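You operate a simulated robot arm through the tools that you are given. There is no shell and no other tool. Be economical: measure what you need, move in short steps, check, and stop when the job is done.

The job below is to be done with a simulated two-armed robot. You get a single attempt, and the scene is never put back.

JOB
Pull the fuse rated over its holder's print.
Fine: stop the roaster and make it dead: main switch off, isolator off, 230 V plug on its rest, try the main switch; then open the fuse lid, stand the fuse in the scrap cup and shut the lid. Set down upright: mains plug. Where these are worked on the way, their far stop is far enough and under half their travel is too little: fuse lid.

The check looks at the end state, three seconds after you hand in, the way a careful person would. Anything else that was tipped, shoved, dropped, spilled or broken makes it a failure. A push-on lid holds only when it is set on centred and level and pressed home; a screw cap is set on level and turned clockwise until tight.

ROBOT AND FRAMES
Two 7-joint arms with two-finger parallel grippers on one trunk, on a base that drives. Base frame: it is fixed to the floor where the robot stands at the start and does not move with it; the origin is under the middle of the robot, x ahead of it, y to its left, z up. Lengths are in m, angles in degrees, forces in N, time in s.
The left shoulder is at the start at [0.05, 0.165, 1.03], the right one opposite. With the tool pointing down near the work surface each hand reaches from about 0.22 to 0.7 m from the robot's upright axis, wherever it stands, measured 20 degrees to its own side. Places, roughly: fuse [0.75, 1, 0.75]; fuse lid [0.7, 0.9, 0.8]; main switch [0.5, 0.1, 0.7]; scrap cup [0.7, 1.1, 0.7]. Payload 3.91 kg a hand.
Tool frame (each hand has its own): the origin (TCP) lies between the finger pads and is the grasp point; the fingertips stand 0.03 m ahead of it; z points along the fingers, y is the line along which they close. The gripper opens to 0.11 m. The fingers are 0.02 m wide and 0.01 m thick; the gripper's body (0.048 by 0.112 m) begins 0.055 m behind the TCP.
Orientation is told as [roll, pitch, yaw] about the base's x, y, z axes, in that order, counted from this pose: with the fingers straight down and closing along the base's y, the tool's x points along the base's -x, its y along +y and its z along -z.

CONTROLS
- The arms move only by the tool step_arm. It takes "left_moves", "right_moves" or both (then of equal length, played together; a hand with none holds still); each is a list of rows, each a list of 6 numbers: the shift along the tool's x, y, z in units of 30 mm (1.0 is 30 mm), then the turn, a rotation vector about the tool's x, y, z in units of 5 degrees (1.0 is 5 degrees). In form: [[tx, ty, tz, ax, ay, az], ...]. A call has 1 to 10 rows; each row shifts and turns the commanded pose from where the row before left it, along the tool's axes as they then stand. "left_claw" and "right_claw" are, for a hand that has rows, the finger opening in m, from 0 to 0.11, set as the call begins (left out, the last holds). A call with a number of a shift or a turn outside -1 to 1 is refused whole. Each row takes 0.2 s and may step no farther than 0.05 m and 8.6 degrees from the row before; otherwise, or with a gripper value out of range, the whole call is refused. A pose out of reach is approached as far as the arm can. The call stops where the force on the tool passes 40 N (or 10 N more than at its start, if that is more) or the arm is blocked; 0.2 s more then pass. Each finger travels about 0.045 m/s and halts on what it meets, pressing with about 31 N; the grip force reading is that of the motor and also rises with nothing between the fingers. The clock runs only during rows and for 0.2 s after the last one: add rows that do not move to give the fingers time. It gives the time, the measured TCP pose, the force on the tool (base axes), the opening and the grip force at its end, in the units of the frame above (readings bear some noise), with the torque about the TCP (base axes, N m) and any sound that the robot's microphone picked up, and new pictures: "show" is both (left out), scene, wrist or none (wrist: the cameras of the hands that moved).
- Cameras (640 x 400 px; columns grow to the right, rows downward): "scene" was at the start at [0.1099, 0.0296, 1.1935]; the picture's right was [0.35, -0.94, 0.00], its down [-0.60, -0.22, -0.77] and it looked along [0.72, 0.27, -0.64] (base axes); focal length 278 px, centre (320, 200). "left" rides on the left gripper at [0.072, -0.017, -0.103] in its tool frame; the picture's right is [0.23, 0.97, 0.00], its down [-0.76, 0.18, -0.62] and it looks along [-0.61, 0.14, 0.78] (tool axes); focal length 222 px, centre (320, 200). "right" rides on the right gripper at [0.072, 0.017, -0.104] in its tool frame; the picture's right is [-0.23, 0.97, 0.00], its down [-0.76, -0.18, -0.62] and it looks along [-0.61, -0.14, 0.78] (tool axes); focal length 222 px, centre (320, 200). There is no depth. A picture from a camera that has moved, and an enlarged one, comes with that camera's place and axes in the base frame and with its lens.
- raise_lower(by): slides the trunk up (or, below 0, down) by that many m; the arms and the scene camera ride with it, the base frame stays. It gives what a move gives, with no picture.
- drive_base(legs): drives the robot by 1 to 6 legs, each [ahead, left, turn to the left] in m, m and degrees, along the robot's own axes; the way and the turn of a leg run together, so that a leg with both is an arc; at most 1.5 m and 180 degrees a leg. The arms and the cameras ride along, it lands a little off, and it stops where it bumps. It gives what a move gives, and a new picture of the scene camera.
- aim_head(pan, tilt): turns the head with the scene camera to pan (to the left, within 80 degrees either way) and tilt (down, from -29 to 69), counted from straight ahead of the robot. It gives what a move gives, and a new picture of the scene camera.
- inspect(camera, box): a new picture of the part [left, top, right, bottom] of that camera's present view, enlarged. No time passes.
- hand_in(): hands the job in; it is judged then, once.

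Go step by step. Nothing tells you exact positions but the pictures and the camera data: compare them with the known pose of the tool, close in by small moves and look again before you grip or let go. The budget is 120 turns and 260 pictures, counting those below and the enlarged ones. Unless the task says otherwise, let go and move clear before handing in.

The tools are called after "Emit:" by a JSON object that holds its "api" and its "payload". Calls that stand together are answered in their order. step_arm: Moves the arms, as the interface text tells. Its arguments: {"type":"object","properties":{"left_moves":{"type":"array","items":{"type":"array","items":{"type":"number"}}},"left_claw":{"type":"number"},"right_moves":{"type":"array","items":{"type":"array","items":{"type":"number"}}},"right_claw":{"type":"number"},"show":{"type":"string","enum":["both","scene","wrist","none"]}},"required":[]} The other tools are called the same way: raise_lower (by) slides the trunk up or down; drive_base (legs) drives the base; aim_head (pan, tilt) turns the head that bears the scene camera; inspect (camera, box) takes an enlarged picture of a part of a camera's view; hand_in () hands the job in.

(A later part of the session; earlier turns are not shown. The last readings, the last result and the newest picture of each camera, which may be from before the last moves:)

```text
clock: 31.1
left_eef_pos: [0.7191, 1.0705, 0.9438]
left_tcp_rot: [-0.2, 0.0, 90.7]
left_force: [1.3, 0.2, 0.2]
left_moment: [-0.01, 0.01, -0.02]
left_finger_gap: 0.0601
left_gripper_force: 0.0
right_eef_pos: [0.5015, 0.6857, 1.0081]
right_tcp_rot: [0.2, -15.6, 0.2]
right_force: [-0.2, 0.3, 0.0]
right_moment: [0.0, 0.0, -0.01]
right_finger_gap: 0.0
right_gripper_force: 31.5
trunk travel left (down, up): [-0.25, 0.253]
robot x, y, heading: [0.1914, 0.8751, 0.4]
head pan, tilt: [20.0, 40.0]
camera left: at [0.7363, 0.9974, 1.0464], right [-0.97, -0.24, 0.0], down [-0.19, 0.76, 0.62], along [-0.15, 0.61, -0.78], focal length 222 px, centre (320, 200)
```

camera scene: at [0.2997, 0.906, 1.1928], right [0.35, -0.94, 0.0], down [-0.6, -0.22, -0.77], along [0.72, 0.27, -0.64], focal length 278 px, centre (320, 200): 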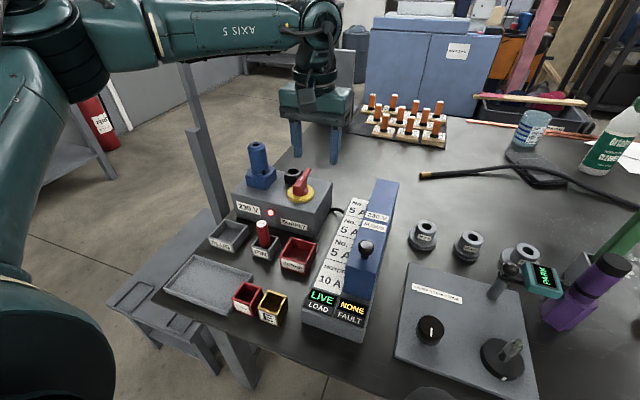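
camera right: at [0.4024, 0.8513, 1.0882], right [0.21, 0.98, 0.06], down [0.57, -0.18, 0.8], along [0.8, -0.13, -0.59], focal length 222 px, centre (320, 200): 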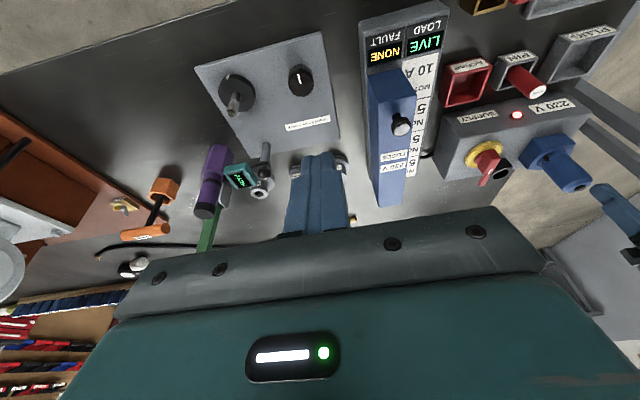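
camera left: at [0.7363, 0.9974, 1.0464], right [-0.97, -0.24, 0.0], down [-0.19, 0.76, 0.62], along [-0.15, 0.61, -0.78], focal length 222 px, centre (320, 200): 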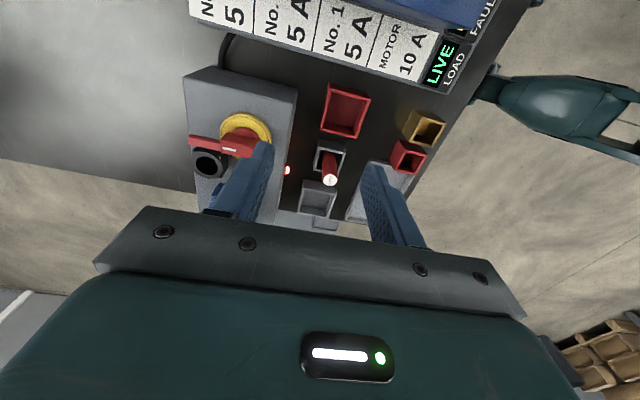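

Turning works. I take enlarged views for a precise fix on the handle's axis.

Emit:
{"api": "inspect", "payload": {"camera": "left", "box": [170, 60, 330, 160]}}

Emit:
{"api": "inspect", "payload": {"camera": "scene", "box": [220, 130, 380, 230]}}

```text
4.00 times, centred on (250, 110) of left
camera zoom: at [0.7363, 0.9974, 1.0464], right [-0.97, -0.24, 0.0], down [-0.19, 0.76, 0.62], along [-0.15, 0.61, -0.78], focal length 888 px, centre (600, 560)
```

zoom: 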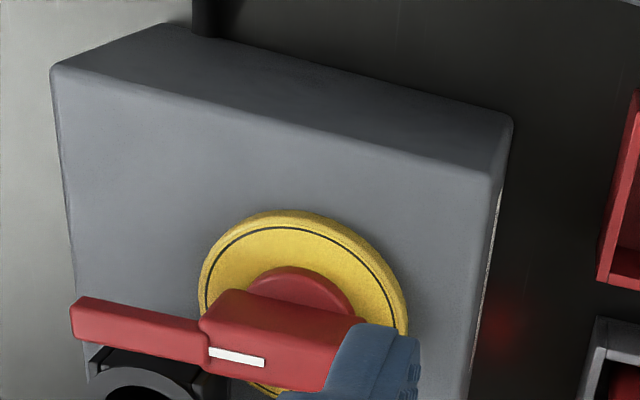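

```text
4.00 times, centred on (300, 180) of scene
camera zoom: at [0.2997, 0.9064, 1.1928], right [0.35, -0.94, 0.0], down [-0.6, -0.22, -0.77], along [0.72, 0.27, -0.64], focal length 1111 px, centre (400, 280)
```

zoom: 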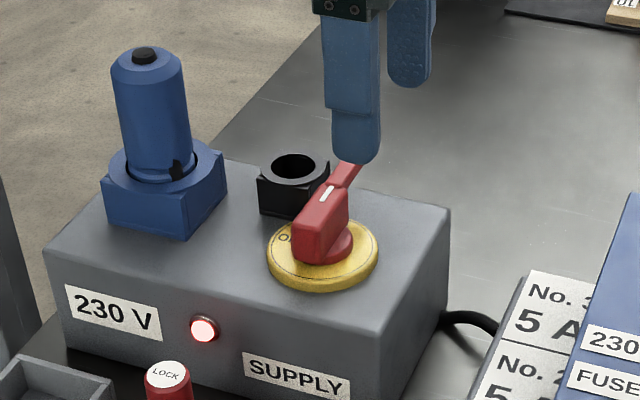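

Fix: isolator axis [0.808, 1.149], disc top 0.747, handle top 0.789. I turn back to yaw 0 and hover above the handle.

Emit:
{"api": "step_arm", "payload": {"left_moves": [[0, 0, 0, 0, 0, 1], [0, 0, 0, 0, 0, 1], [0, 0, 0, 0, 0, 1], [0, 0, 0, 0, 0, 1], [0, 0, 0, 0, 0, 1], [0, 0, 0, 0, 0, 1], [0, 0, 0, 0, 0, 1], [0, 0, 0, 0, 0, 1], [0, 0, 0, 0, 0, 1]], "show": "none"}}

Emit:
{"api": "step_arm", "payload": {"left_moves": [[0, 0, 0, 0, 0, 1], [0, 0, 0, 0, 0, 1], [0, 0, 0, 0, 0, 1], [0, 0, 0, 0, 0, 1], [0, 0, 0, 0, 0, 1], [0, 0, 0, 0, 0, 1], [0, 0, 0, 0, 0, 1], [0, 0, 0, 0, 0, 1], [0, 0, 0, 0, 0, 1]], "show": "none"}}

Emit:
{"api": "step_arm", "payload": {"left_moves": [[-0.74, 0.646, 0.865, 0, 0, 0], [-0.74, 0.646, 0.865, 0, 0, 0], [-0.74, 0.646, 0.865, 0, 0, 0], [-0.74, 0.646, 0.865, 0, 0, 0]]}}

```text
clock: 33.1
left_eef_pos: [0.719, 1.0714, 0.9428]
left_tcp_rot: [0.0, -0.1, 45.5]
left_force: [-1.3, 0.8, 0.2]
left_moment: [-0.01, 0.0, 0.01]
left_finger_gap: 0.06
left_gripper_force: 0.0
right_eef_pos: [0.502, 0.6848, 1.0072]
right_tcp_rot: [0.3, -15.5, 0.1]
right_force: [0.0, -0.3, -0.6]
right_moment: [-0.01, 0.06, 0.02]
right_finger_gap: 0.0
right_gripper_force: 31.0
trunk travel left (down, up): [-0.25, 0.253]
robot x, y, heading: [0.191, 0.8796, -0.0]
head pan, tilt: [20.0, 40.0]
```

```text
clock: 35.1
left_eef_pos: [0.717, 1.0709, 0.9418]
left_tcp_rot: [0.0, -0.2, 0.5]
left_force: [-0.5, -0.7, 0.0]
left_moment: [0.01, -0.05, 0.01]
left_finger_gap: 0.0601
left_gripper_force: 0.0
right_eef_pos: [0.5023, 0.6838, 1.0069]
right_tcp_rot: [0.2, -15.5, 0.2]
right_force: [0.3, 0.6, -1.2]
right_moment: [0.01, 0.0, -0.01]
right_finger_gap: 0.0001
right_gripper_force: 31.1
trunk travel left (down, up): [-0.25, 0.253]
robot x, y, heading: [0.1869, 0.8764, 0.3]
head pan, tilt: [20.0, 40.0]
```

```text
clock: 36.1
left_eef_pos: [0.7617, 1.1719, 0.8503]
left_tcp_rot: [-0.2, -0.3, 0.5]
left_force: [0.8, -0.5, 0.2]
left_moment: [0.0, 0.01, 0.01]
left_finger_gap: 0.06
left_gripper_force: 0.0
left hand out of reach, approached as far as the arm can: row 1, 2, 3, 4
right_eef_pos: [0.5025, 0.6858, 1.0066]
right_tcp_rot: [0.2, -15.6, 0.2]
right_force: [0.0, 0.7, 0.3]
right_moment: [0.0, 0.01, 0.0]
right_finger_gap: 0.0001
right_gripper_force: 31.3
trunk travel left (down, up): [-0.25, 0.253]
robot x, y, heading: [0.1918, 0.8781, 0.3]
head pan, tilt: [20.0, 40.0]
camera scene: at [0.2997, 0.9065, 1.1928], right [0.35, -0.94, 0.0], down [-0.6, -0.22, -0.77], along [0.72, 0.27, -0.64], focal length 278 px, centre (320, 200)
camera left: at [0.688, 1.1533, 0.9524], right [-0.24, 0.97, 0.0], down [0.76, 0.19, 0.63], along [0.61, 0.15, -0.78], focal length 222 px, centre (320, 200)
```

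scene: 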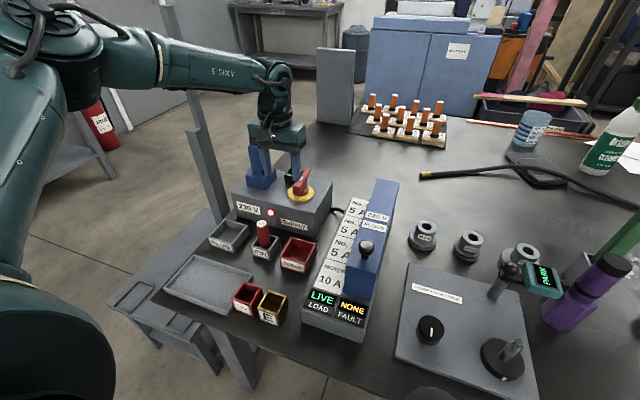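
left: 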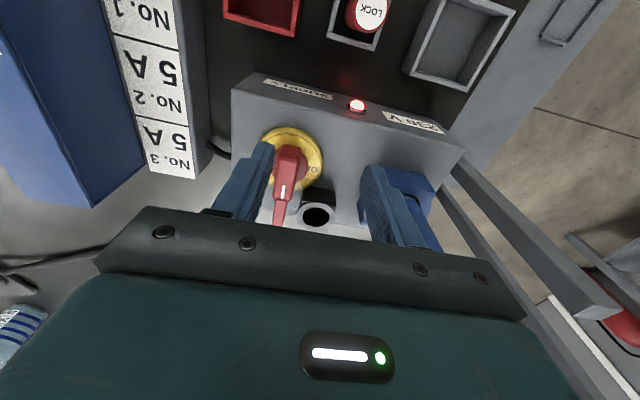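

The arm is at full stretch. I lift the hand clear, drive a bit nearer and come back.

Emit:
{"api": "step_arm", "payload": {"left_moves": [[0.5, -0.8, -0.3, 0, 0, 0], [0.5, -0.5, -0.9, 0, 0, 0], [0.5, -0.5, -0.9, 0, 0, 0], [0.5, 0, -0.9, 0, 0, 0]], "show": "none"}}

Emit:
{"api": "drive_base", "payload": {"legs": [[0.08, 0.02, 0]]}}

```text
clock: 37.1
left_eef_pos: [0.7011, 1.1158, 0.9404]
left_tcp_rot: [0.1, -0.2, 0.6]
left_force: [-0.2, -0.4, -0.1]
left_moment: [0.0, -0.04, -0.03]
left_finger_gap: 0.0595
left_gripper_force: 0.0
right_eef_pos: [0.5016, 0.6851, 1.0068]
right_tcp_rot: [0.2, -15.5, 0.2]
right_force: [0.1, -0.2, 0.9]
right_moment: [0.0, 0.0, 0.0]
right_finger_gap: 0.0001
right_gripper_force: 31.1
trunk travel left (down, up): [-0.25, 0.253]
robot x, y, heading: [0.1887, 0.8775, 0.2]
head pan, tilt: [20.0, 40.0]
```

```text
clock: 38.2
left_eef_pos: [0.7805, 1.1359, 0.9402]
left_tcp_rot: [-0.1, -0.1, 0.6]
left_force: [0.0, 0.1, -0.3]
left_moment: [0.02, 0.01, 0.04]
left_finger_gap: 0.0599
left_gripper_force: 0.0
right_eef_pos: [0.5821, 0.7055, 1.0066]
right_tcp_rot: [0.2, -15.5, 0.3]
right_force: [0.8, -0.1, -0.3]
right_moment: [0.02, 0.0, -0.03]
right_finger_gap: 0.0
right_gripper_force: 31.4
trunk travel left (down, up): [-0.25, 0.253]
robot x, y, heading: [0.2708, 0.8971, 0.4]
head pan, tilt: [20.0, 40.0]
camera scene: at [0.379, 0.9268, 1.1927], right [0.35, -0.94, 0.0], down [-0.6, -0.22, -0.77], along [0.72, 0.27, -0.64], focal length 278 px, centre (320, 200)
```

scene: 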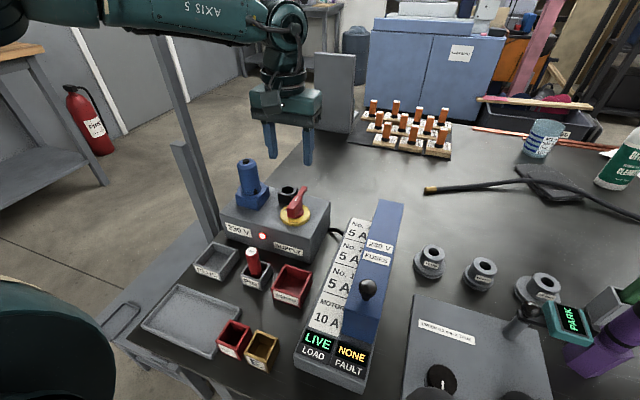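

Emit:
{"api": "step_arm", "payload": {"left_moves": [[-0.229, 0.1, 0.875, 0, 0, 0], [-0.229, 0.1, 0.875, 0, 0, 0], [-0.229, 0.1, 0.875, 0, 0, 0], [-0.229, 0.1, 0.875, 0, 0, 0]]}}

Emit:
{"api": "inspect", "payload": {"camera": "scene", "box": [210, 110, 370, 250]}}

```text
clock: 39.2
left_eef_pos: [0.8072, 1.149, 0.8359]
left_tcp_rot: [0.0, -0.2, 0.6]
left_force: [-0.5, -0.9, -0.4]
left_moment: [-0.01, -0.03, 0.03]
left_finger_gap: 0.0599
left_gripper_force: 0.1
right_eef_pos: [0.5814, 0.7052, 1.0068]
right_tcp_rot: [0.3, -15.4, 0.3]
right_force: [0.6, 0.8, -0.2]
right_moment: [-0.01, 0.02, -0.01]
right_finger_gap: 0.0
right_gripper_force: 30.7
trunk travel left (down, up): [-0.25, 0.253]
robot x, y, heading: [0.2695, 0.8981, 0.5]
head pan, tilt: [20.0, 40.0]
camera scene: at [0.3786, 0.9268, 1.1928], right [0.35, -0.94, 0.0], down [-0.6, -0.22, -0.77], along [0.72, 0.27, -0.64], focal length 278 px, centre (320, 200)
camera left: at [0.7351, 1.1293, 0.9391], right [-0.24, 0.97, 0.0], down [0.76, 0.19, 0.63], along [0.61, 0.15, -0.78], focal length 222 px, centre (320, 200)
```

scene: 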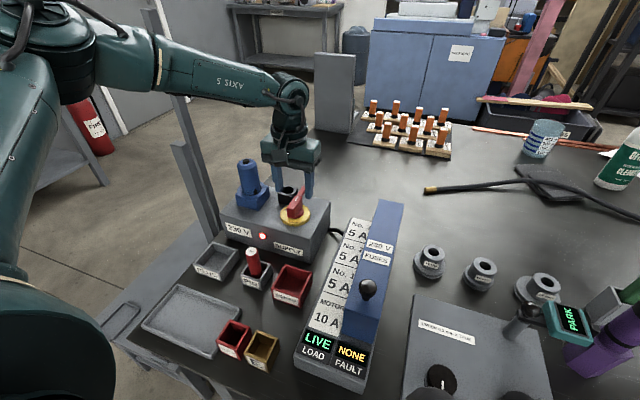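
left: 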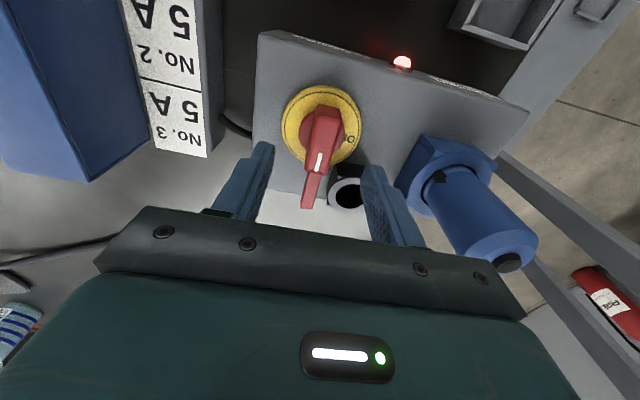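

```text
2.86 times, centred on (290, 180) of scene
camera zoom: at [0.3786, 0.9268, 1.1928], right [0.35, -0.94, 0.0], down [-0.6, -0.22, -0.77], along [0.72, 0.27, -0.64], focal length 794 px, centre (406, 257)
```

zoom: 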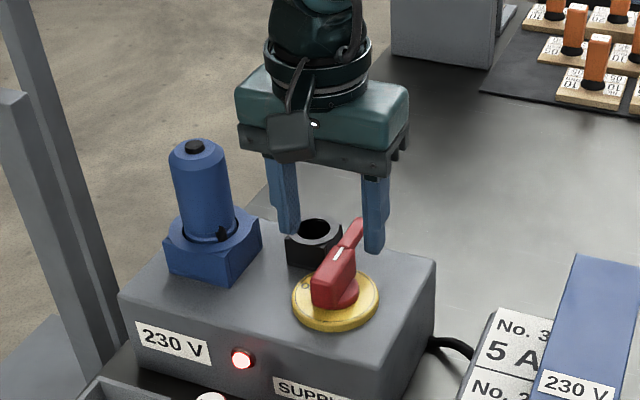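

The TCP is aligned with the disc axis in the wrist view. I lower onto the handle and close.

Emit:
{"api": "step_arm", "payload": {"left_moves": [[0, 0, 0, 0, 0, 0], [0, 0, 0.4, 0, 0, 0], [0, 0, 0.4, 0, 0, 0], [0, 0, 0.4, 0, 0, 0], [0, 0, 0.4, 0, 0, 0]], "left_claw": 0.045, "show": "wrist"}}

Emit:
{"api": "step_arm", "payload": {"left_moves": [[0, 0, 0, 0, 0, 0], [0, 0, 0, 0, 0, 0], [0, 0, 0, 0, 0, 0], [0, 0, 0, 0, 0, 0]], "left_claw": 0.0}}

```text
clock: 40.4
left_eef_pos: [0.7974, 1.1553, 0.7927]
left_tcp_rot: [0.0, -0.2, 0.7]
left_force: [0.8, -0.1, -0.3]
left_moment: [0.02, -0.02, -0.03]
left_finger_gap: 0.0453
left_gripper_force: 0.0
left hand out of reach, approached as far as the arm can: row 3, 4, 5
right_eef_pos: [0.5816, 0.7042, 1.0076]
right_tcp_rot: [0.2, -15.5, 0.3]
right_force: [0.3, -0.2, -0.4]
right_moment: [0.0, 0.01, 0.02]
right_finger_gap: 0.0
right_gripper_force: 31.0
trunk travel left (down, up): [-0.25, 0.253]
robot x, y, heading: [0.2682, 0.8976, 0.4]
head pan, tilt: [20.0, 40.0]
camera left: at [0.7251, 1.136, 0.897], right [-0.24, 0.97, 0.0], down [0.76, 0.19, 0.63], along [0.61, 0.15, -0.78], focal length 222 px, centre (320, 200)
```

left: 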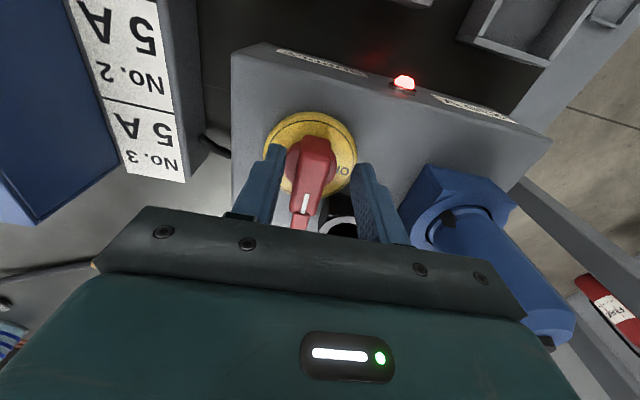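

```text
clock: 41.4
left_eef_pos: [0.7981, 1.1504, 0.7956]
left_tcp_rot: [-0.2, -0.1, 0.4]
left_force: [-1.4, -30.0, -11.0]
left_moment: [-0.32, -0.91, -0.33]
left_finger_gap: 0.0198
left_gripper_force: 44.8
right_eef_pos: [0.582, 0.7032, 1.0057]
right_tcp_rot: [0.3, -15.5, 0.2]
right_force: [0.1, 0.6, -0.4]
right_moment: [0.0, 0.04, 0.0]
right_finger_gap: 0.0
right_gripper_force: 31.0
trunk travel left (down, up): [-0.25, 0.253]
robot x, y, heading: [0.2708, 0.8999, 0.4]
head pan, tilt: [20.0, 40.0]
camera scene: at [0.3791, 0.9246, 1.1927], right [0.35, -0.94, 0.0], down [-0.6, -0.22, -0.77], along [0.72, 0.27, -0.64], focal length 278 px, centre (320, 200)
camera left: at [0.7252, 1.1319, 0.8971], right [-0.23, 0.97, 0.0], down [0.76, 0.18, 0.62], along [0.61, 0.14, -0.78], focal length 222 px, centre (320, 200)
```

scene: 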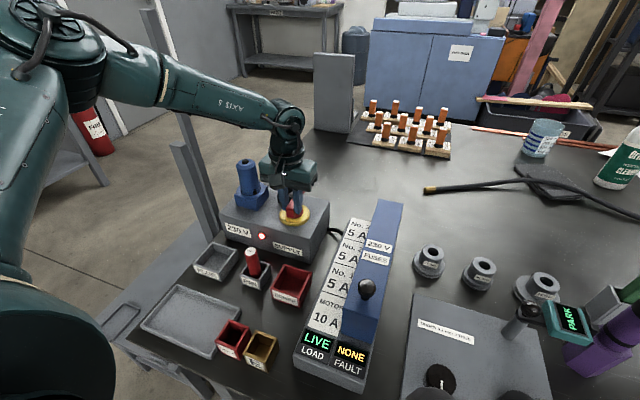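
left: 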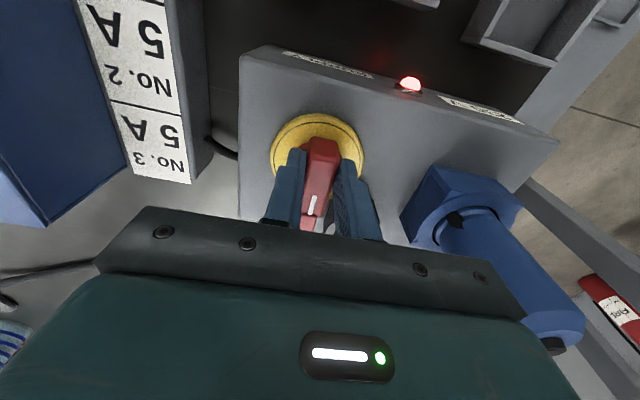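

I hold the handle but about 10 mm short of its axis and at full reach. I let go, lift 0.10 and lower the trunk 0.10 for better reach.

Emit:
{"api": "step_arm", "payload": {"left_moves": [[0, 0, 0, 0, 0, 0], [0, 0, 0, 0, 0, 0], [0, 0, -0.6, 0, 0, 0], [0, 0, -1, 0, 0, 0], [0, 0, -1, 0, 0, 0], [0, 0, -1, 0, 0, 0]], "left_claw": 0.045, "show": "none"}}

Emit:
{"api": "raise_lower", "payload": {"by": -0.08}}

```text
clock: 42.8
left_eef_pos: [0.7981, 1.1566, 0.9007]
left_tcp_rot: [0.1, 0.0, 0.7]
left_force: [0.3, 1.0, -0.5]
left_moment: [0.02, -0.01, -0.02]
left_finger_gap: 0.045
left_gripper_force: 0.0
right_eef_pos: [0.5813, 0.7049, 1.0088]
right_tcp_rot: [0.2, -15.5, 0.2]
right_force: [0.1, -0.1, -0.3]
right_moment: [-0.01, 0.03, -0.01]
right_finger_gap: 0.0001
right_gripper_force: 30.9
trunk travel left (down, up): [-0.25, 0.253]
robot x, y, heading: [0.2638, 0.8976, 0.7]
head pan, tilt: [20.0, 40.0]
```

```text
clock: 44.0
left_eef_pos: [0.7989, 1.1569, 0.8205]
left_tcp_rot: [0.0, -0.2, 0.5]
left_force: [-0.7, 0.3, -0.9]
left_moment: [-0.02, 0.01, 0.0]
left_finger_gap: 0.0449
left_gripper_force: 0.1
right_eef_pos: [0.5809, 0.706, 0.9267]
right_tcp_rot: [0.2, -15.4, 0.4]
right_force: [-0.3, 0.4, -0.1]
right_moment: [0.01, 0.01, -0.04]
right_finger_gap: 0.0001
right_gripper_force: 30.6
trunk travel left (down, up): [-0.17, 0.333]
robot x, y, heading: [0.2684, 0.8986, 0.5]
head pan, tilt: [20.0, 40.0]
```

Emit:
{"api": "step_arm", "payload": {"left_moves": [[-0.31, -0.27, 0, 0, 0, 0], [0, 0, 0.36, 0, 0, 0], [0, 0, 0.36, 0, 0, 0], [0, 0, 0.36, 0, 0, 0]], "show": "wrist"}}

```text
clock: 45.0
left_eef_pos: [0.8076, 1.1476, 0.7893]
left_tcp_rot: [0.2, -0.2, 0.6]
left_force: [-0.4, -0.3, -0.5]
left_moment: [-0.03, 0.01, 0.01]
left_finger_gap: 0.0451
left_gripper_force: 0.1
right_eef_pos: [0.5817, 0.7051, 0.927]
right_tcp_rot: [0.1, -15.5, 0.3]
right_force: [0.3, -0.6, -0.5]
right_moment: [0.01, -0.01, 0.0]
right_finger_gap: 0.0
right_gripper_force: 31.3
trunk travel left (down, up): [-0.17, 0.333]
robot x, y, heading: [0.2654, 0.8956, 0.6]
head pan, tilt: [20.0, 40.0]
camera left: at [0.7347, 1.1285, 0.8922], right [-0.24, 0.97, 0.0], down [0.76, 0.19, 0.63], along [0.61, 0.15, -0.78], focal length 222 px, centre (320, 200)
```

left: 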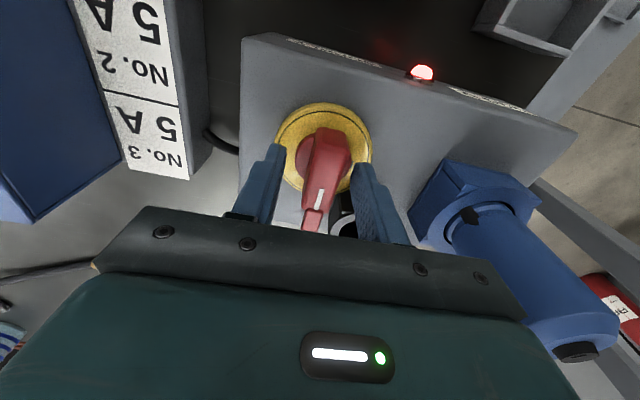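

Aligned within a few mm; I shift 3 mm back, close and begin turning counter-clockwise.

Emit:
{"api": "step_arm", "payload": {"left_moves": [[0.1, 0.03, 0, 0, 0, 0], [0, 0, 0, 0, 0, 0], [0, 0, 0, 0, 0, 0], [0, 0, 0, 0, 0, 0]], "left_claw": 0, "show": "none"}}

Emit:
{"api": "step_arm", "payload": {"left_moves": [[0, 0, 0, 0, 0, -1], [0, 0, 0, 0, 0, -1], [0, 0, 0, 0, 0, -1], [0, 0, 0, 0, 0, -1], [0, 0, 0, 0, 0, -1], [0, 0, 0, 0, 0, -1], [0, 0, 0, 0, 0, -1]]}}

```text
clock: 46.0
left_eef_pos: [0.8046, 1.1507, 0.7884]
left_tcp_rot: [0.1, 0.0, 0.7]
left_force: [0.2, 5.2, 0.7]
left_moment: [0.1, -0.27, 0.01]
left_finger_gap: 0.0202
left_gripper_force: 45.0
right_eef_pos: [0.5811, 0.706, 0.9281]
right_tcp_rot: [0.2, -15.6, 0.4]
right_force: [0.3, -0.2, -0.1]
right_moment: [0.01, -0.01, 0.0]
right_finger_gap: 0.0001
right_gripper_force: 30.8
trunk travel left (down, up): [-0.17, 0.333]
robot x, y, heading: [0.2681, 0.903, 0.3]
head pan, tilt: [20.0, 40.0]
```

```text
clock: 47.6
left_eef_pos: [0.8046, 1.1479, 0.7884]
left_tcp_rot: [-0.1, -0.2, 35.6]
left_force: [5.8, -9.9, -1.7]
left_moment: [-0.11, 0.84, -0.04]
left_finger_gap: 0.0198
left_gripper_force: 45.3
right_eef_pos: [0.5816, 0.7051, 0.927]
right_tcp_rot: [0.3, -15.5, 0.2]
right_force: [-0.2, 0.3, 0.2]
right_moment: [-0.02, 0.0, -0.03]
right_finger_gap: 0.0001
right_gripper_force: 30.9
trunk travel left (down, up): [-0.17, 0.333]
robot x, y, heading: [0.2704, 0.8964, 0.2]
head pan, tilt: [20.0, 40.0]
camera scene: at [0.3792, 0.926, 1.1127], right [0.35, -0.94, 0.0], down [-0.6, -0.22, -0.77], along [0.72, 0.27, -0.64], focal length 278 px, centre (320, 200)
camera left: at [0.7553, 1.0902, 0.8918], right [-0.75, 0.66, 0.0], down [0.51, 0.59, 0.62], along [0.41, 0.47, -0.78], focal length 222 px, centre (320, 200)
```

scene: 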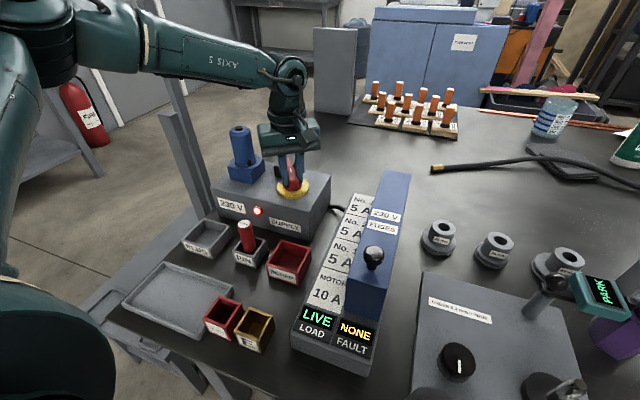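
left: 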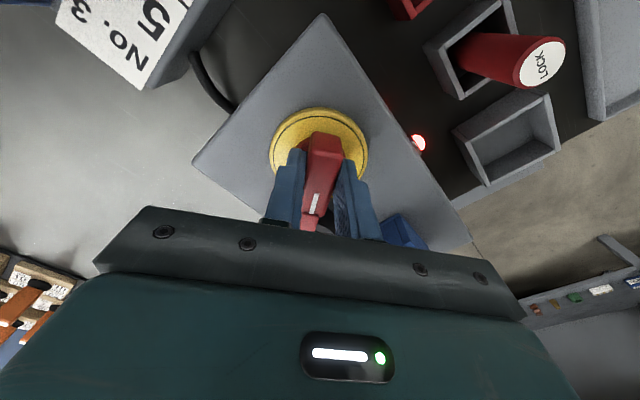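

It is turning smoothly. I continue.

Emit:
{"api": "step_arm", "payload": {"left_moves": [[0, 0, 0, 0, 0, -1], [0, 0, 0, 0, 0, -1], [0, 0, 0, 0, 0, -1], [0, 0, 0, 0, 0, -1], [0, 0, 0, 0, 0, -1], [0, 0, 0, 0, 0, -1], [0, 0, 0, 0, 0, -1], [0, 0, 0, 0, 0, -1], [0, 0, 0, 0, 0, -1], [0, 0, 0, 0, 0, -1]]}}

```text
clock: 49.9
left_eef_pos: [0.8083, 1.1456, 0.7877]
left_tcp_rot: [-0.7, 0.2, 85.3]
left_force: [9.3, -5.0, -4.6]
left_moment: [0.51, 0.5, 0.01]
left_finger_gap: 0.02
left_gripper_force: 45.4
right_eef_pos: [0.5813, 0.7037, 0.9262]
right_tcp_rot: [0.4, -15.4, 0.2]
right_force: [0.1, -0.1, 0.1]
right_moment: [0.03, 0.01, 0.0]
right_finger_gap: 0.0
right_gripper_force: 31.0
trunk travel left (down, up): [-0.17, 0.333]
robot x, y, heading: [0.2708, 0.8977, 0.1]
head pan, tilt: [20.0, 40.0]
stopped in row 10 (left hand): the force on the tool passed its limit (the readings are from after the stop); the commanded pose is now the measured one
camera scene: at [0.3798, 0.9263, 1.1126], right [0.35, -0.94, 0.0], down [-0.6, -0.22, -0.77], along [0.72, 0.27, -0.64], focal length 278 px, centre (320, 200)
camera left: at [0.8175, 1.0712, 0.8924], right [-0.99, -0.15, -0.01], down [-0.12, 0.78, 0.62], along [-0.08, 0.61, -0.79], focal length 222 px, centre (320, 200)
```

scene: 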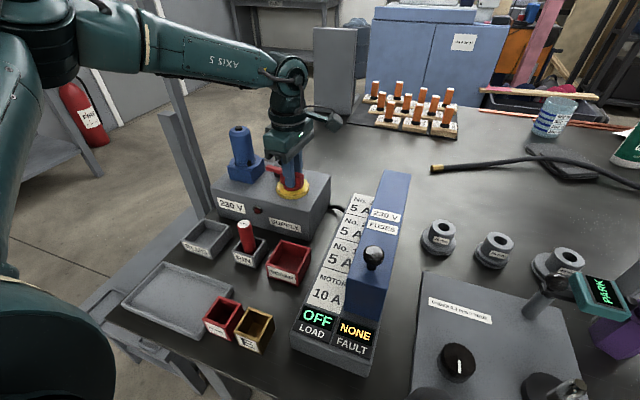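
left: 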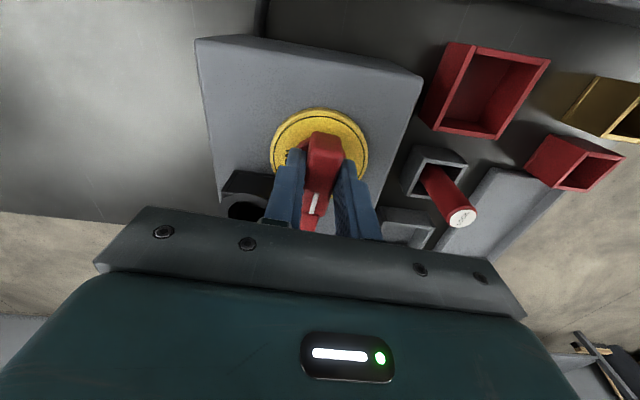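

Isolator is off: lamp dark, LOAD reads OFF. I release and lift, then study the plug.

Emit:
{"api": "step_arm", "payload": {"left_moves": [[0, 0, 0, 0, 0, 0], [0, 0, 0, 0, 0, 0], [0, 0, -0.5, 0, 0, 0], [0, 0, -1, 0, 0, 0], [0, 0, -1, 0, 0, 0], [0, 0, -1, 0, 0, 0], [0, 0, -1, 0, 0, 0], [0, 0, -1, 0, 0, 0]], "left_claw": 0.045}}

Emit:
{"api": "inspect", "payload": {"camera": "scene", "box": [170, 110, 330, 270]}}

```text
clock: 51.6
left_eef_pos: [0.8067, 1.1478, 0.9544]
left_tcp_rot: [-0.6, 0.3, 85.4]
left_force: [0.1, 0.3, 0.0]
left_moment: [0.0, 0.01, 0.01]
left_finger_gap: 0.045
left_gripper_force: 0.1
right_eef_pos: [0.581, 0.7049, 0.9259]
right_tcp_rot: [0.2, -15.5, 0.2]
right_force: [0.1, 0.0, 0.3]
right_moment: [-0.03, -0.03, 0.02]
right_finger_gap: 0.0
right_gripper_force: 31.3
trunk travel left (down, up): [-0.17, 0.333]
robot x, y, heading: [0.2666, 0.8995, 0.1]
head pan, tilt: [20.0, 40.0]
camera scene: at [0.3787, 0.9266, 1.1128], right [0.35, -0.94, 0.0], down [-0.6, -0.22, -0.77], along [0.72, 0.27, -0.64], focal length 278 px, centre (320, 200)
camera left: at [0.8162, 1.0728, 1.0581], right [-0.99, -0.15, -0.01], down [-0.12, 0.78, 0.62], along [-0.08, 0.61, -0.79], focal length 222 px, centre (320, 200)
```

scene: 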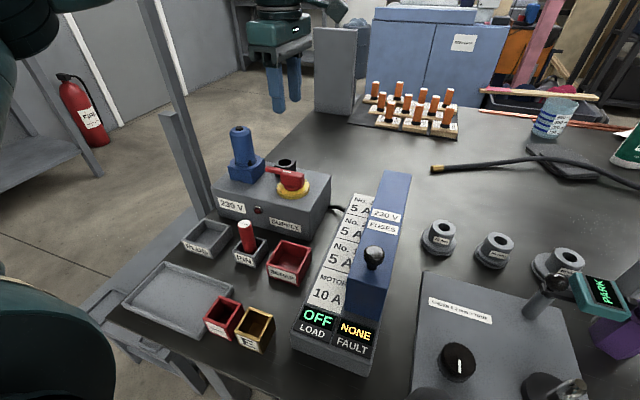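
left: 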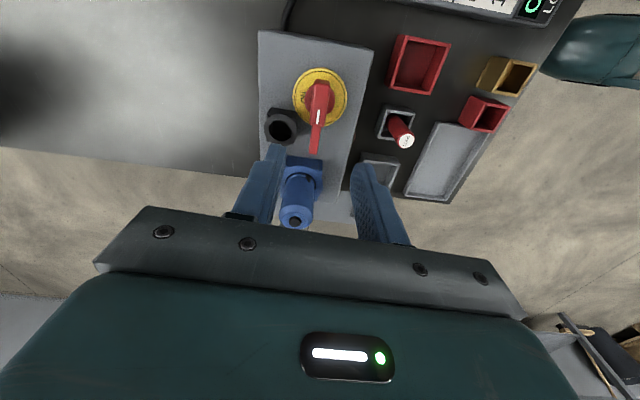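

```text
2.50 times, centred on (250, 190) of scene
camera zoom: at [0.3787, 0.9266, 1.1128], right [0.35, -0.94, 0.0], down [-0.6, -0.22, -0.77], along [0.72, 0.27, -0.64], focal length 694 px, centre (495, 225)
```

zoom: 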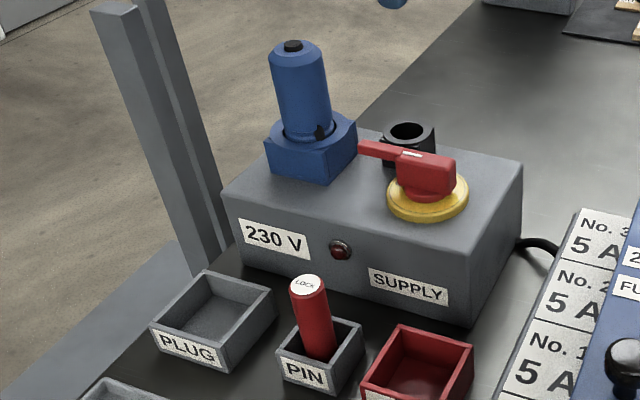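

Plug top is about [0.824, 1.271, 0.857], diameter ~0.047. I move the open left hand over it.

Emit:
{"api": "step_arm", "payload": {"left_moves": [[-0.827, -0.047, 0, 0, 0, 0], [-0.827, -0.047, 0, 0, 0, 0], [-0.827, -0.047, 0, 0, 0, 0], [-0.827, -0.047, 0, 0, 0, 0], [-0.827, -0.047, 0, 0, 0, 0]], "left_claw": 0.08}}

```text
clock: 52.9
left_eef_pos: [0.8217, 1.2712, 0.954]
left_tcp_rot: [-0.8, 0.3, 85.2]
left_force: [-0.1, 0.6, 0.0]
left_moment: [0.0, -0.03, 0.01]
left_finger_gap: 0.0802
left_gripper_force: 0.1
right_eef_pos: [0.5806, 0.7061, 0.9267]
right_tcp_rot: [0.2, -15.4, 0.2]
right_force: [-0.7, 0.2, 1.2]
right_moment: [0.02, 0.02, 0.0]
right_finger_gap: 0.0002
right_gripper_force: 31.0
trunk travel left (down, up): [-0.17, 0.333]
robot x, y, heading: [0.2658, 0.9003, 0.5]
head pan, tilt: [20.0, 40.0]
camera scene: at [0.3787, 0.9267, 1.1128], right [0.35, -0.94, 0.0], down [-0.6, -0.22, -0.77], along [0.72, 0.27, -0.64], focal length 278 px, centre (320, 200)
camera left: at [0.8316, 1.1969, 1.0578], right [-0.99, -0.15, -0.01], down [-0.12, 0.78, 0.62], along [-0.08, 0.61, -0.79], focal length 222 px, centre (320, 200)
```

scene: 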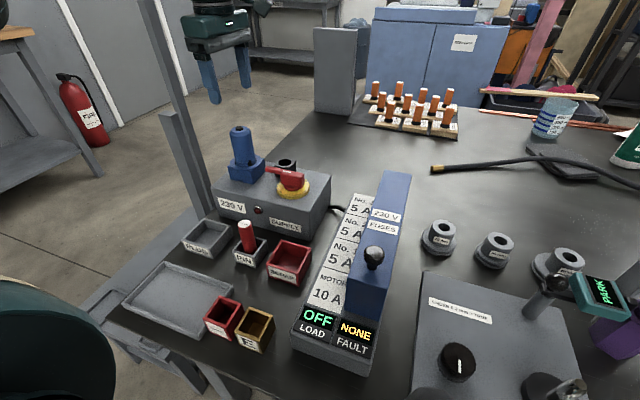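
left: 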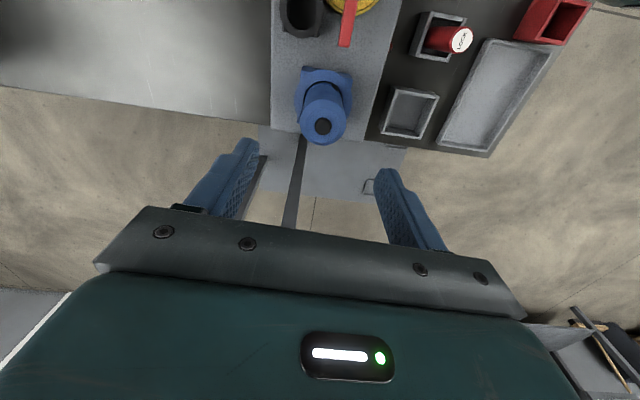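

The plug is centred under the TCP. I descend and close on it.

Emit:
{"api": "step_arm", "payload": {"left_moves": [[0, 0, 0.86, 0, 0, 0], [0, 0, 0.86, 0, 0, 0], [0, 0, 0.86, 0, 0, 0], [0, 0, 0.86, 0, 0, 0], [0, 0, 0.86, 0, 0, 0]], "show": "wrist"}}

Emit:
{"api": "inspect", "payload": {"camera": "scene", "box": [170, 90, 330, 250]}}

```text
clock: 54.0
left_eef_pos: [0.8238, 1.2708, 0.8222]
left_tcp_rot: [-0.7, 0.3, 85.4]
left_force: [-0.4, 0.0, 0.2]
left_moment: [-0.02, 0.01, 0.01]
left_finger_gap: 0.0799
left_gripper_force: 0.0
right_eef_pos: [0.5806, 0.7046, 0.9281]
right_tcp_rot: [0.2, -15.5, 0.2]
right_force: [-0.3, 0.1, 0.2]
right_moment: [0.01, 0.01, -0.02]
right_finger_gap: 0.0001
right_gripper_force: 31.4
trunk travel left (down, up): [-0.17, 0.333]
robot x, y, heading: [0.268, 0.8985, 0.4]
head pan, tilt: [20.0, 40.0]
camera left: at [0.8327, 1.1961, 0.9267], right [-0.99, -0.15, -0.01], down [-0.12, 0.78, 0.62], along [-0.08, 0.61, -0.79], focal length 222 px, centre (320, 200)
```

left: 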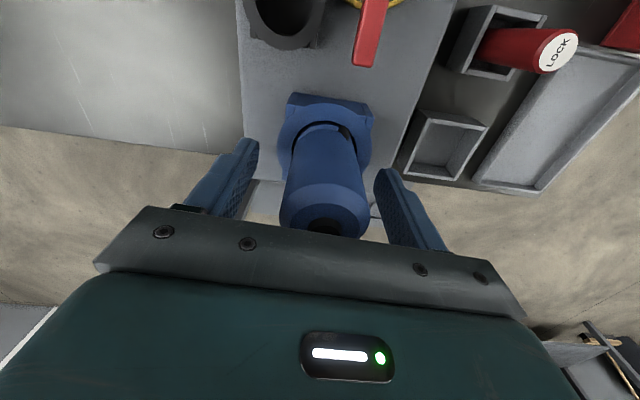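

```text
2.50 times, centred on (250, 170) of scene
camera zoom: at [0.3787, 0.9266, 1.1128], right [0.35, -0.94, 0.0], down [-0.6, -0.22, -0.77], along [0.72, 0.27, -0.64], focal length 694 px, centre (495, 275)
```

zoom: 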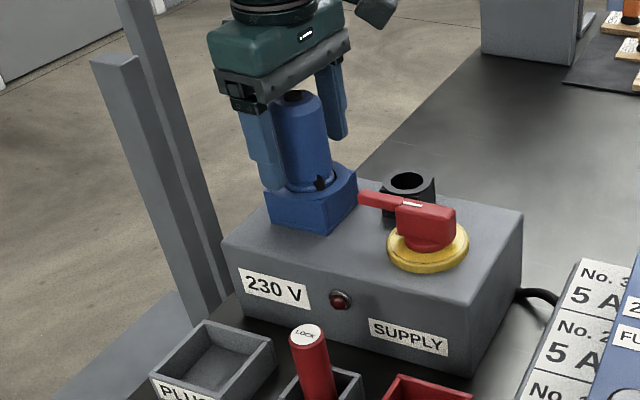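

Fingers straddle the plug properly. I close and pull straight up slowly.

Emit:
{"api": "step_arm", "payload": {"left_moves": [[0, 0, -0.1, 0, 0, 0], [0, 0, 0, 0, 0, 0], [0, 0, 0, 0, 0, 0], [0, 0, 0, 0, 0, 0], [0, 0, 0, 0, 0, 0]], "left_claw": 0.02, "show": "none"}}

Emit:
{"api": "step_arm", "payload": {"left_moves": [[0, 0, -0.2, 0, 0, 0], [0, 0, -0.3, 0, 0, 0], [0, 0, -0.4, 0, 0, 0], [0, 0, -0.4, 0, 0, 0], [0, 0, -0.4, 0, 0, 0], [0, 0, -0.4, 0, 0, 0], [0, 0, -0.5, 0, 0, 0], [0, 0, -0.5, 0, 0, 0]]}}

```text
clock: 55.2
left_eef_pos: [0.8228, 1.2704, 0.8273]
left_tcp_rot: [-0.7, 0.3, 85.4]
left_force: [-6.0, -0.4, 1.3]
left_moment: [-0.01, 0.61, -0.01]
left_finger_gap: 0.0432
left_gripper_force: 30.9
right_eef_pos: [0.5818, 0.7035, 0.9269]
right_tcp_rot: [0.2, -15.7, 0.2]
right_force: [-0.8, -0.4, 0.4]
right_moment: [-0.01, -0.01, 0.03]
right_finger_gap: 0.0001
right_gripper_force: 31.2
trunk travel left (down, up): [-0.17, 0.333]
robot x, y, heading: [0.2677, 0.8971, 0.5]
head pan, tilt: [20.0, 40.0]
```

```text
clock: 57.0
left_eef_pos: [0.8231, 1.2703, 0.9219]
left_tcp_rot: [-0.7, 0.3, 85.4]
left_force: [-0.6, 0.3, -0.8]
left_moment: [0.03, 0.0, -0.03]
left_finger_gap: 0.0433
left_gripper_force: 31.1
right_eef_pos: [0.5815, 0.7044, 0.9288]
right_tcp_rot: [0.2, -15.5, 0.2]
right_force: [-0.5, 0.1, -0.3]
right_moment: [-0.01, -0.01, 0.0]
right_finger_gap: 0.0
right_gripper_force: 30.9
trunk travel left (down, up): [-0.17, 0.333]
robot x, y, heading: [0.2696, 0.8963, 0.3]
head pan, tilt: [20.0, 40.0]
camera scene: at [0.3788, 0.9267, 1.1128], right [0.35, -0.94, 0.0], down [-0.6, -0.22, -0.77], along [0.72, 0.27, -0.64], focal length 278 px, centre (320, 200)
camera left: at [0.8319, 1.1957, 1.0253], right [-0.99, -0.15, -0.01], down [-0.12, 0.78, 0.62], along [-0.08, 0.61, -0.79], focal length 222 px, centre (320, 200)
```

scene: 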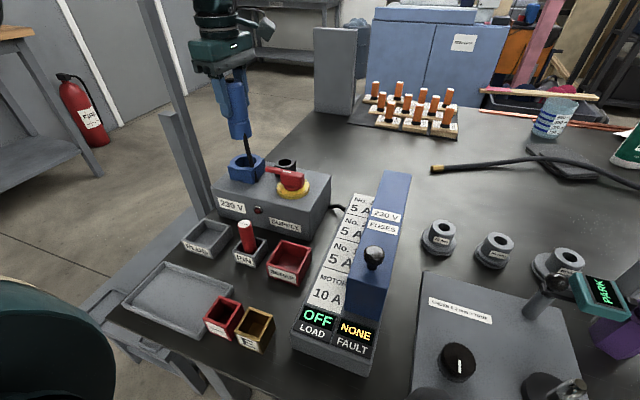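
left: 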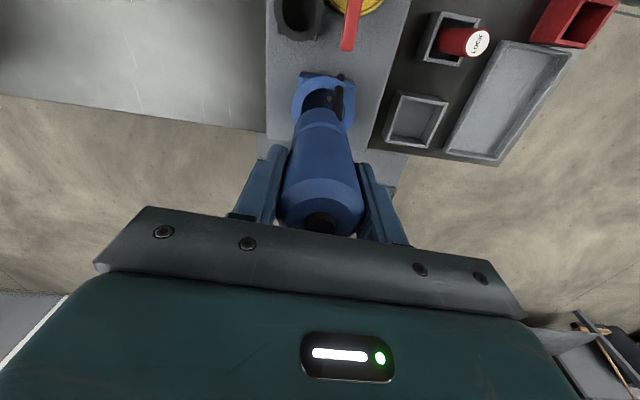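

Emit:
{"api": "inspect", "payload": {"camera": "scene", "box": [170, 60, 310, 200]}}

Emit:
{"api": "inspect", "payload": {"camera": "left", "box": [240, 50, 520, 240]}}

Emit:
{"api": "inspect", "payload": {"camera": "scene", "box": [170, 190, 310, 290]}}

```text
2.86 times, centred on (240, 130) of scene
camera zoom: at [0.3788, 0.9267, 1.1128], right [0.35, -0.94, 0.0], down [-0.6, -0.22, -0.77], along [0.72, 0.27, -0.64], focal length 794 px, centre (549, 400)
```

zoom: 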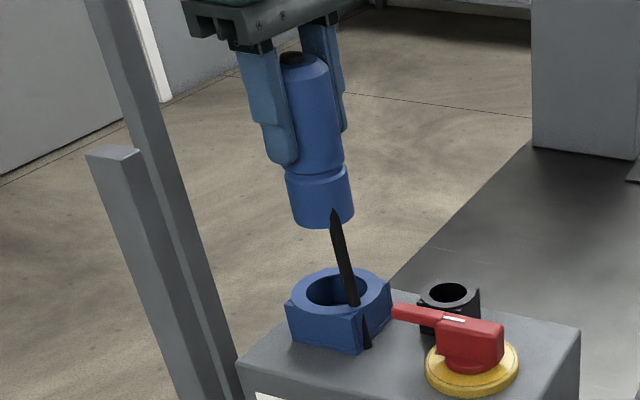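

```text
2.11 times, centred on (380, 145) of left
camera zoom: at [0.8319, 1.1957, 1.0253], right [-0.99, -0.15, -0.01], down [-0.12, 0.78, 0.62], along [-0.08, 0.61, -0.79], focal length 468 px, centre (194, 316)
```

zoom: 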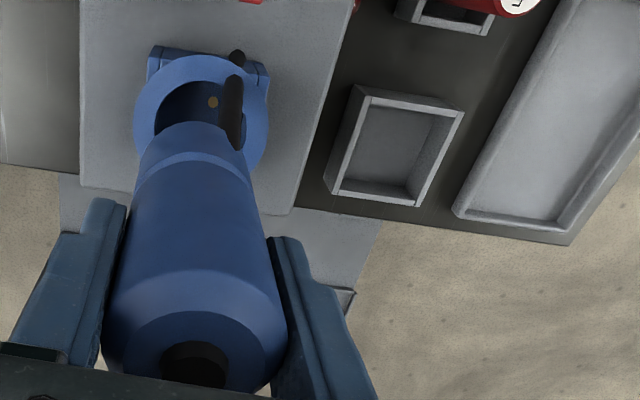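

```text
4.00 times, centred on (240, 240) of scene
camera zoom: at [0.3788, 0.9267, 1.1128], right [0.35, -0.94, 0.0], down [-0.6, -0.22, -0.77], along [0.72, 0.27, -0.64], focal length 1111 px, centre (640, 40)
```

zoom: 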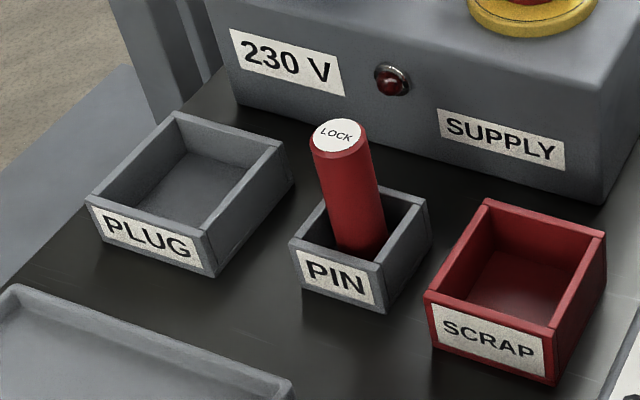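

The plug is out (bottom about 0.079 below the TCP). I carry it over the PLUG rest, estimated at [0.675, 1.287].

Emit:
{"api": "step_arm", "payload": {"left_moves": [[-0.03, 0.8, 0, 0, 0, 0], [-0.03, 0.8, 0, 0, 0, 0], [-0.03, 0.8, 0, 0, 0, 0], [-0.03, 0.8, 0, 0, 0, 0], [-0.03, 0.8, 0, 0, 0, 0], [-0.03, 0.8, 0, 0, 0, 0]]}}

Emit:
{"api": "inspect", "payload": {"camera": "scene", "box": [130, 90, 310, 290]}}

```text
clock: 58.5
left_eef_pos: [0.679, 1.2873, 0.9196]
left_tcp_rot: [-0.8, 0.4, 85.3]
left_force: [0.4, 0.9, -1.6]
left_moment: [-0.01, -0.01, -0.05]
left_finger_gap: 0.0429
left_gripper_force: 30.9
right_eef_pos: [0.5822, 0.7059, 0.9261]
right_tcp_rot: [0.2, -15.6, 0.1]
right_force: [0.0, -0.6, 0.2]
right_moment: [-0.03, -0.01, 0.01]
right_finger_gap: 0.0003
right_gripper_force: 30.8
trunk travel left (down, up): [-0.17, 0.333]
robot x, y, heading: [0.27, 0.8978, 0.4]
head pan, tilt: [20.0, 40.0]
camera scene: at [0.3787, 0.9268, 1.1128], right [0.35, -0.94, 0.0], down [-0.6, -0.22, -0.77], along [0.72, 0.27, -0.64], focal length 278 px, centre (320, 200)
camera left: at [0.6882, 1.2134, 1.0235], right [-0.99, -0.15, -0.01], down [-0.12, 0.78, 0.62], along [-0.08, 0.61, -0.79], focal length 222 px, centre (320, 200)
```

scene: 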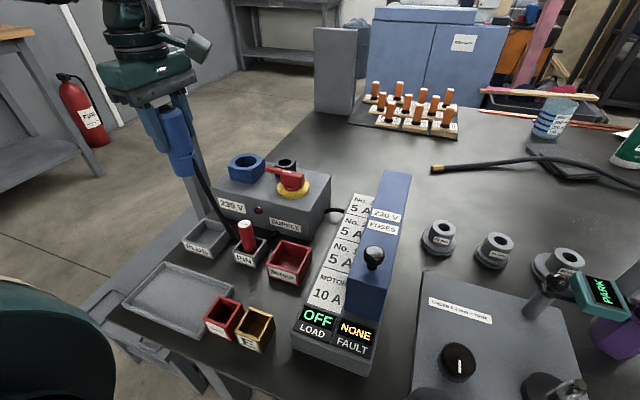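
left: 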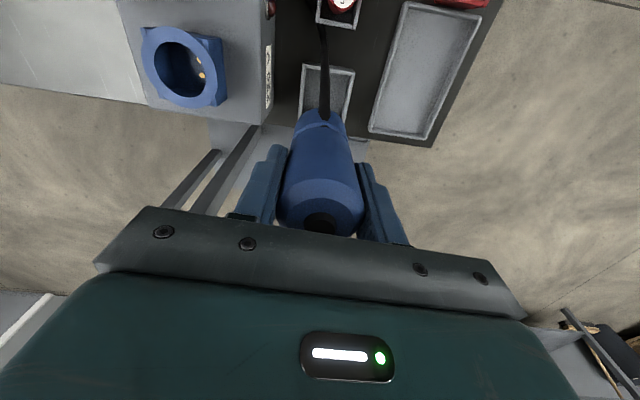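

```text
2.00 times, centred on (220, 190) of scene
camera zoom: at [0.3787, 0.9268, 1.1128], right [0.35, -0.94, 0.0], down [-0.6, -0.22, -0.77], along [0.72, 0.27, -0.64], focal length 556 px, centre (520, 220)
```

zoom: 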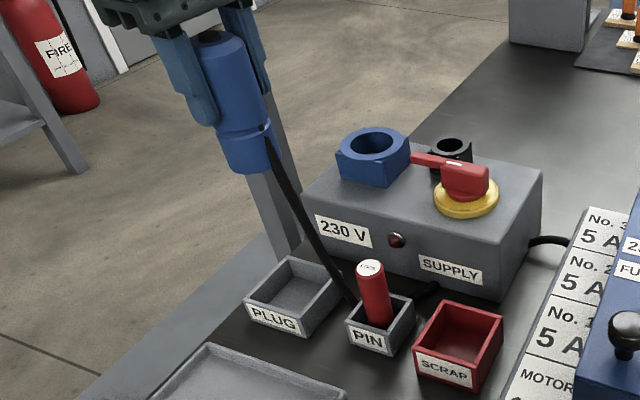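

Emit:
{"api": "inspect", "payload": {"camera": "left", "box": [270, 40, 400, 140]}}

```text
4.00 times, centred on (335, 90) of left
camera zoom: at [0.6882, 1.2134, 1.0235], right [-0.99, -0.15, -0.01], down [-0.12, 0.78, 0.62], along [-0.08, 0.61, -0.79], focal length 888 px, centre (260, 640)
```

zoom: 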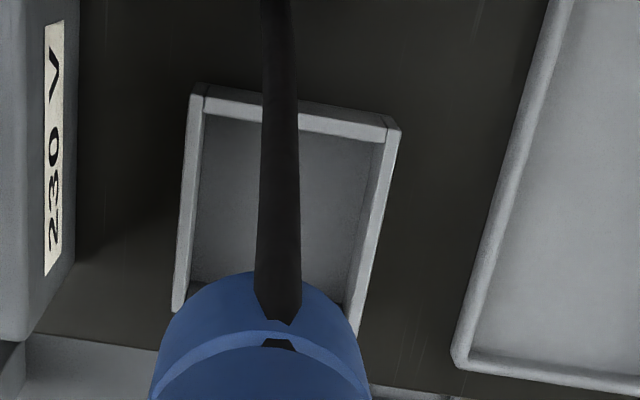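

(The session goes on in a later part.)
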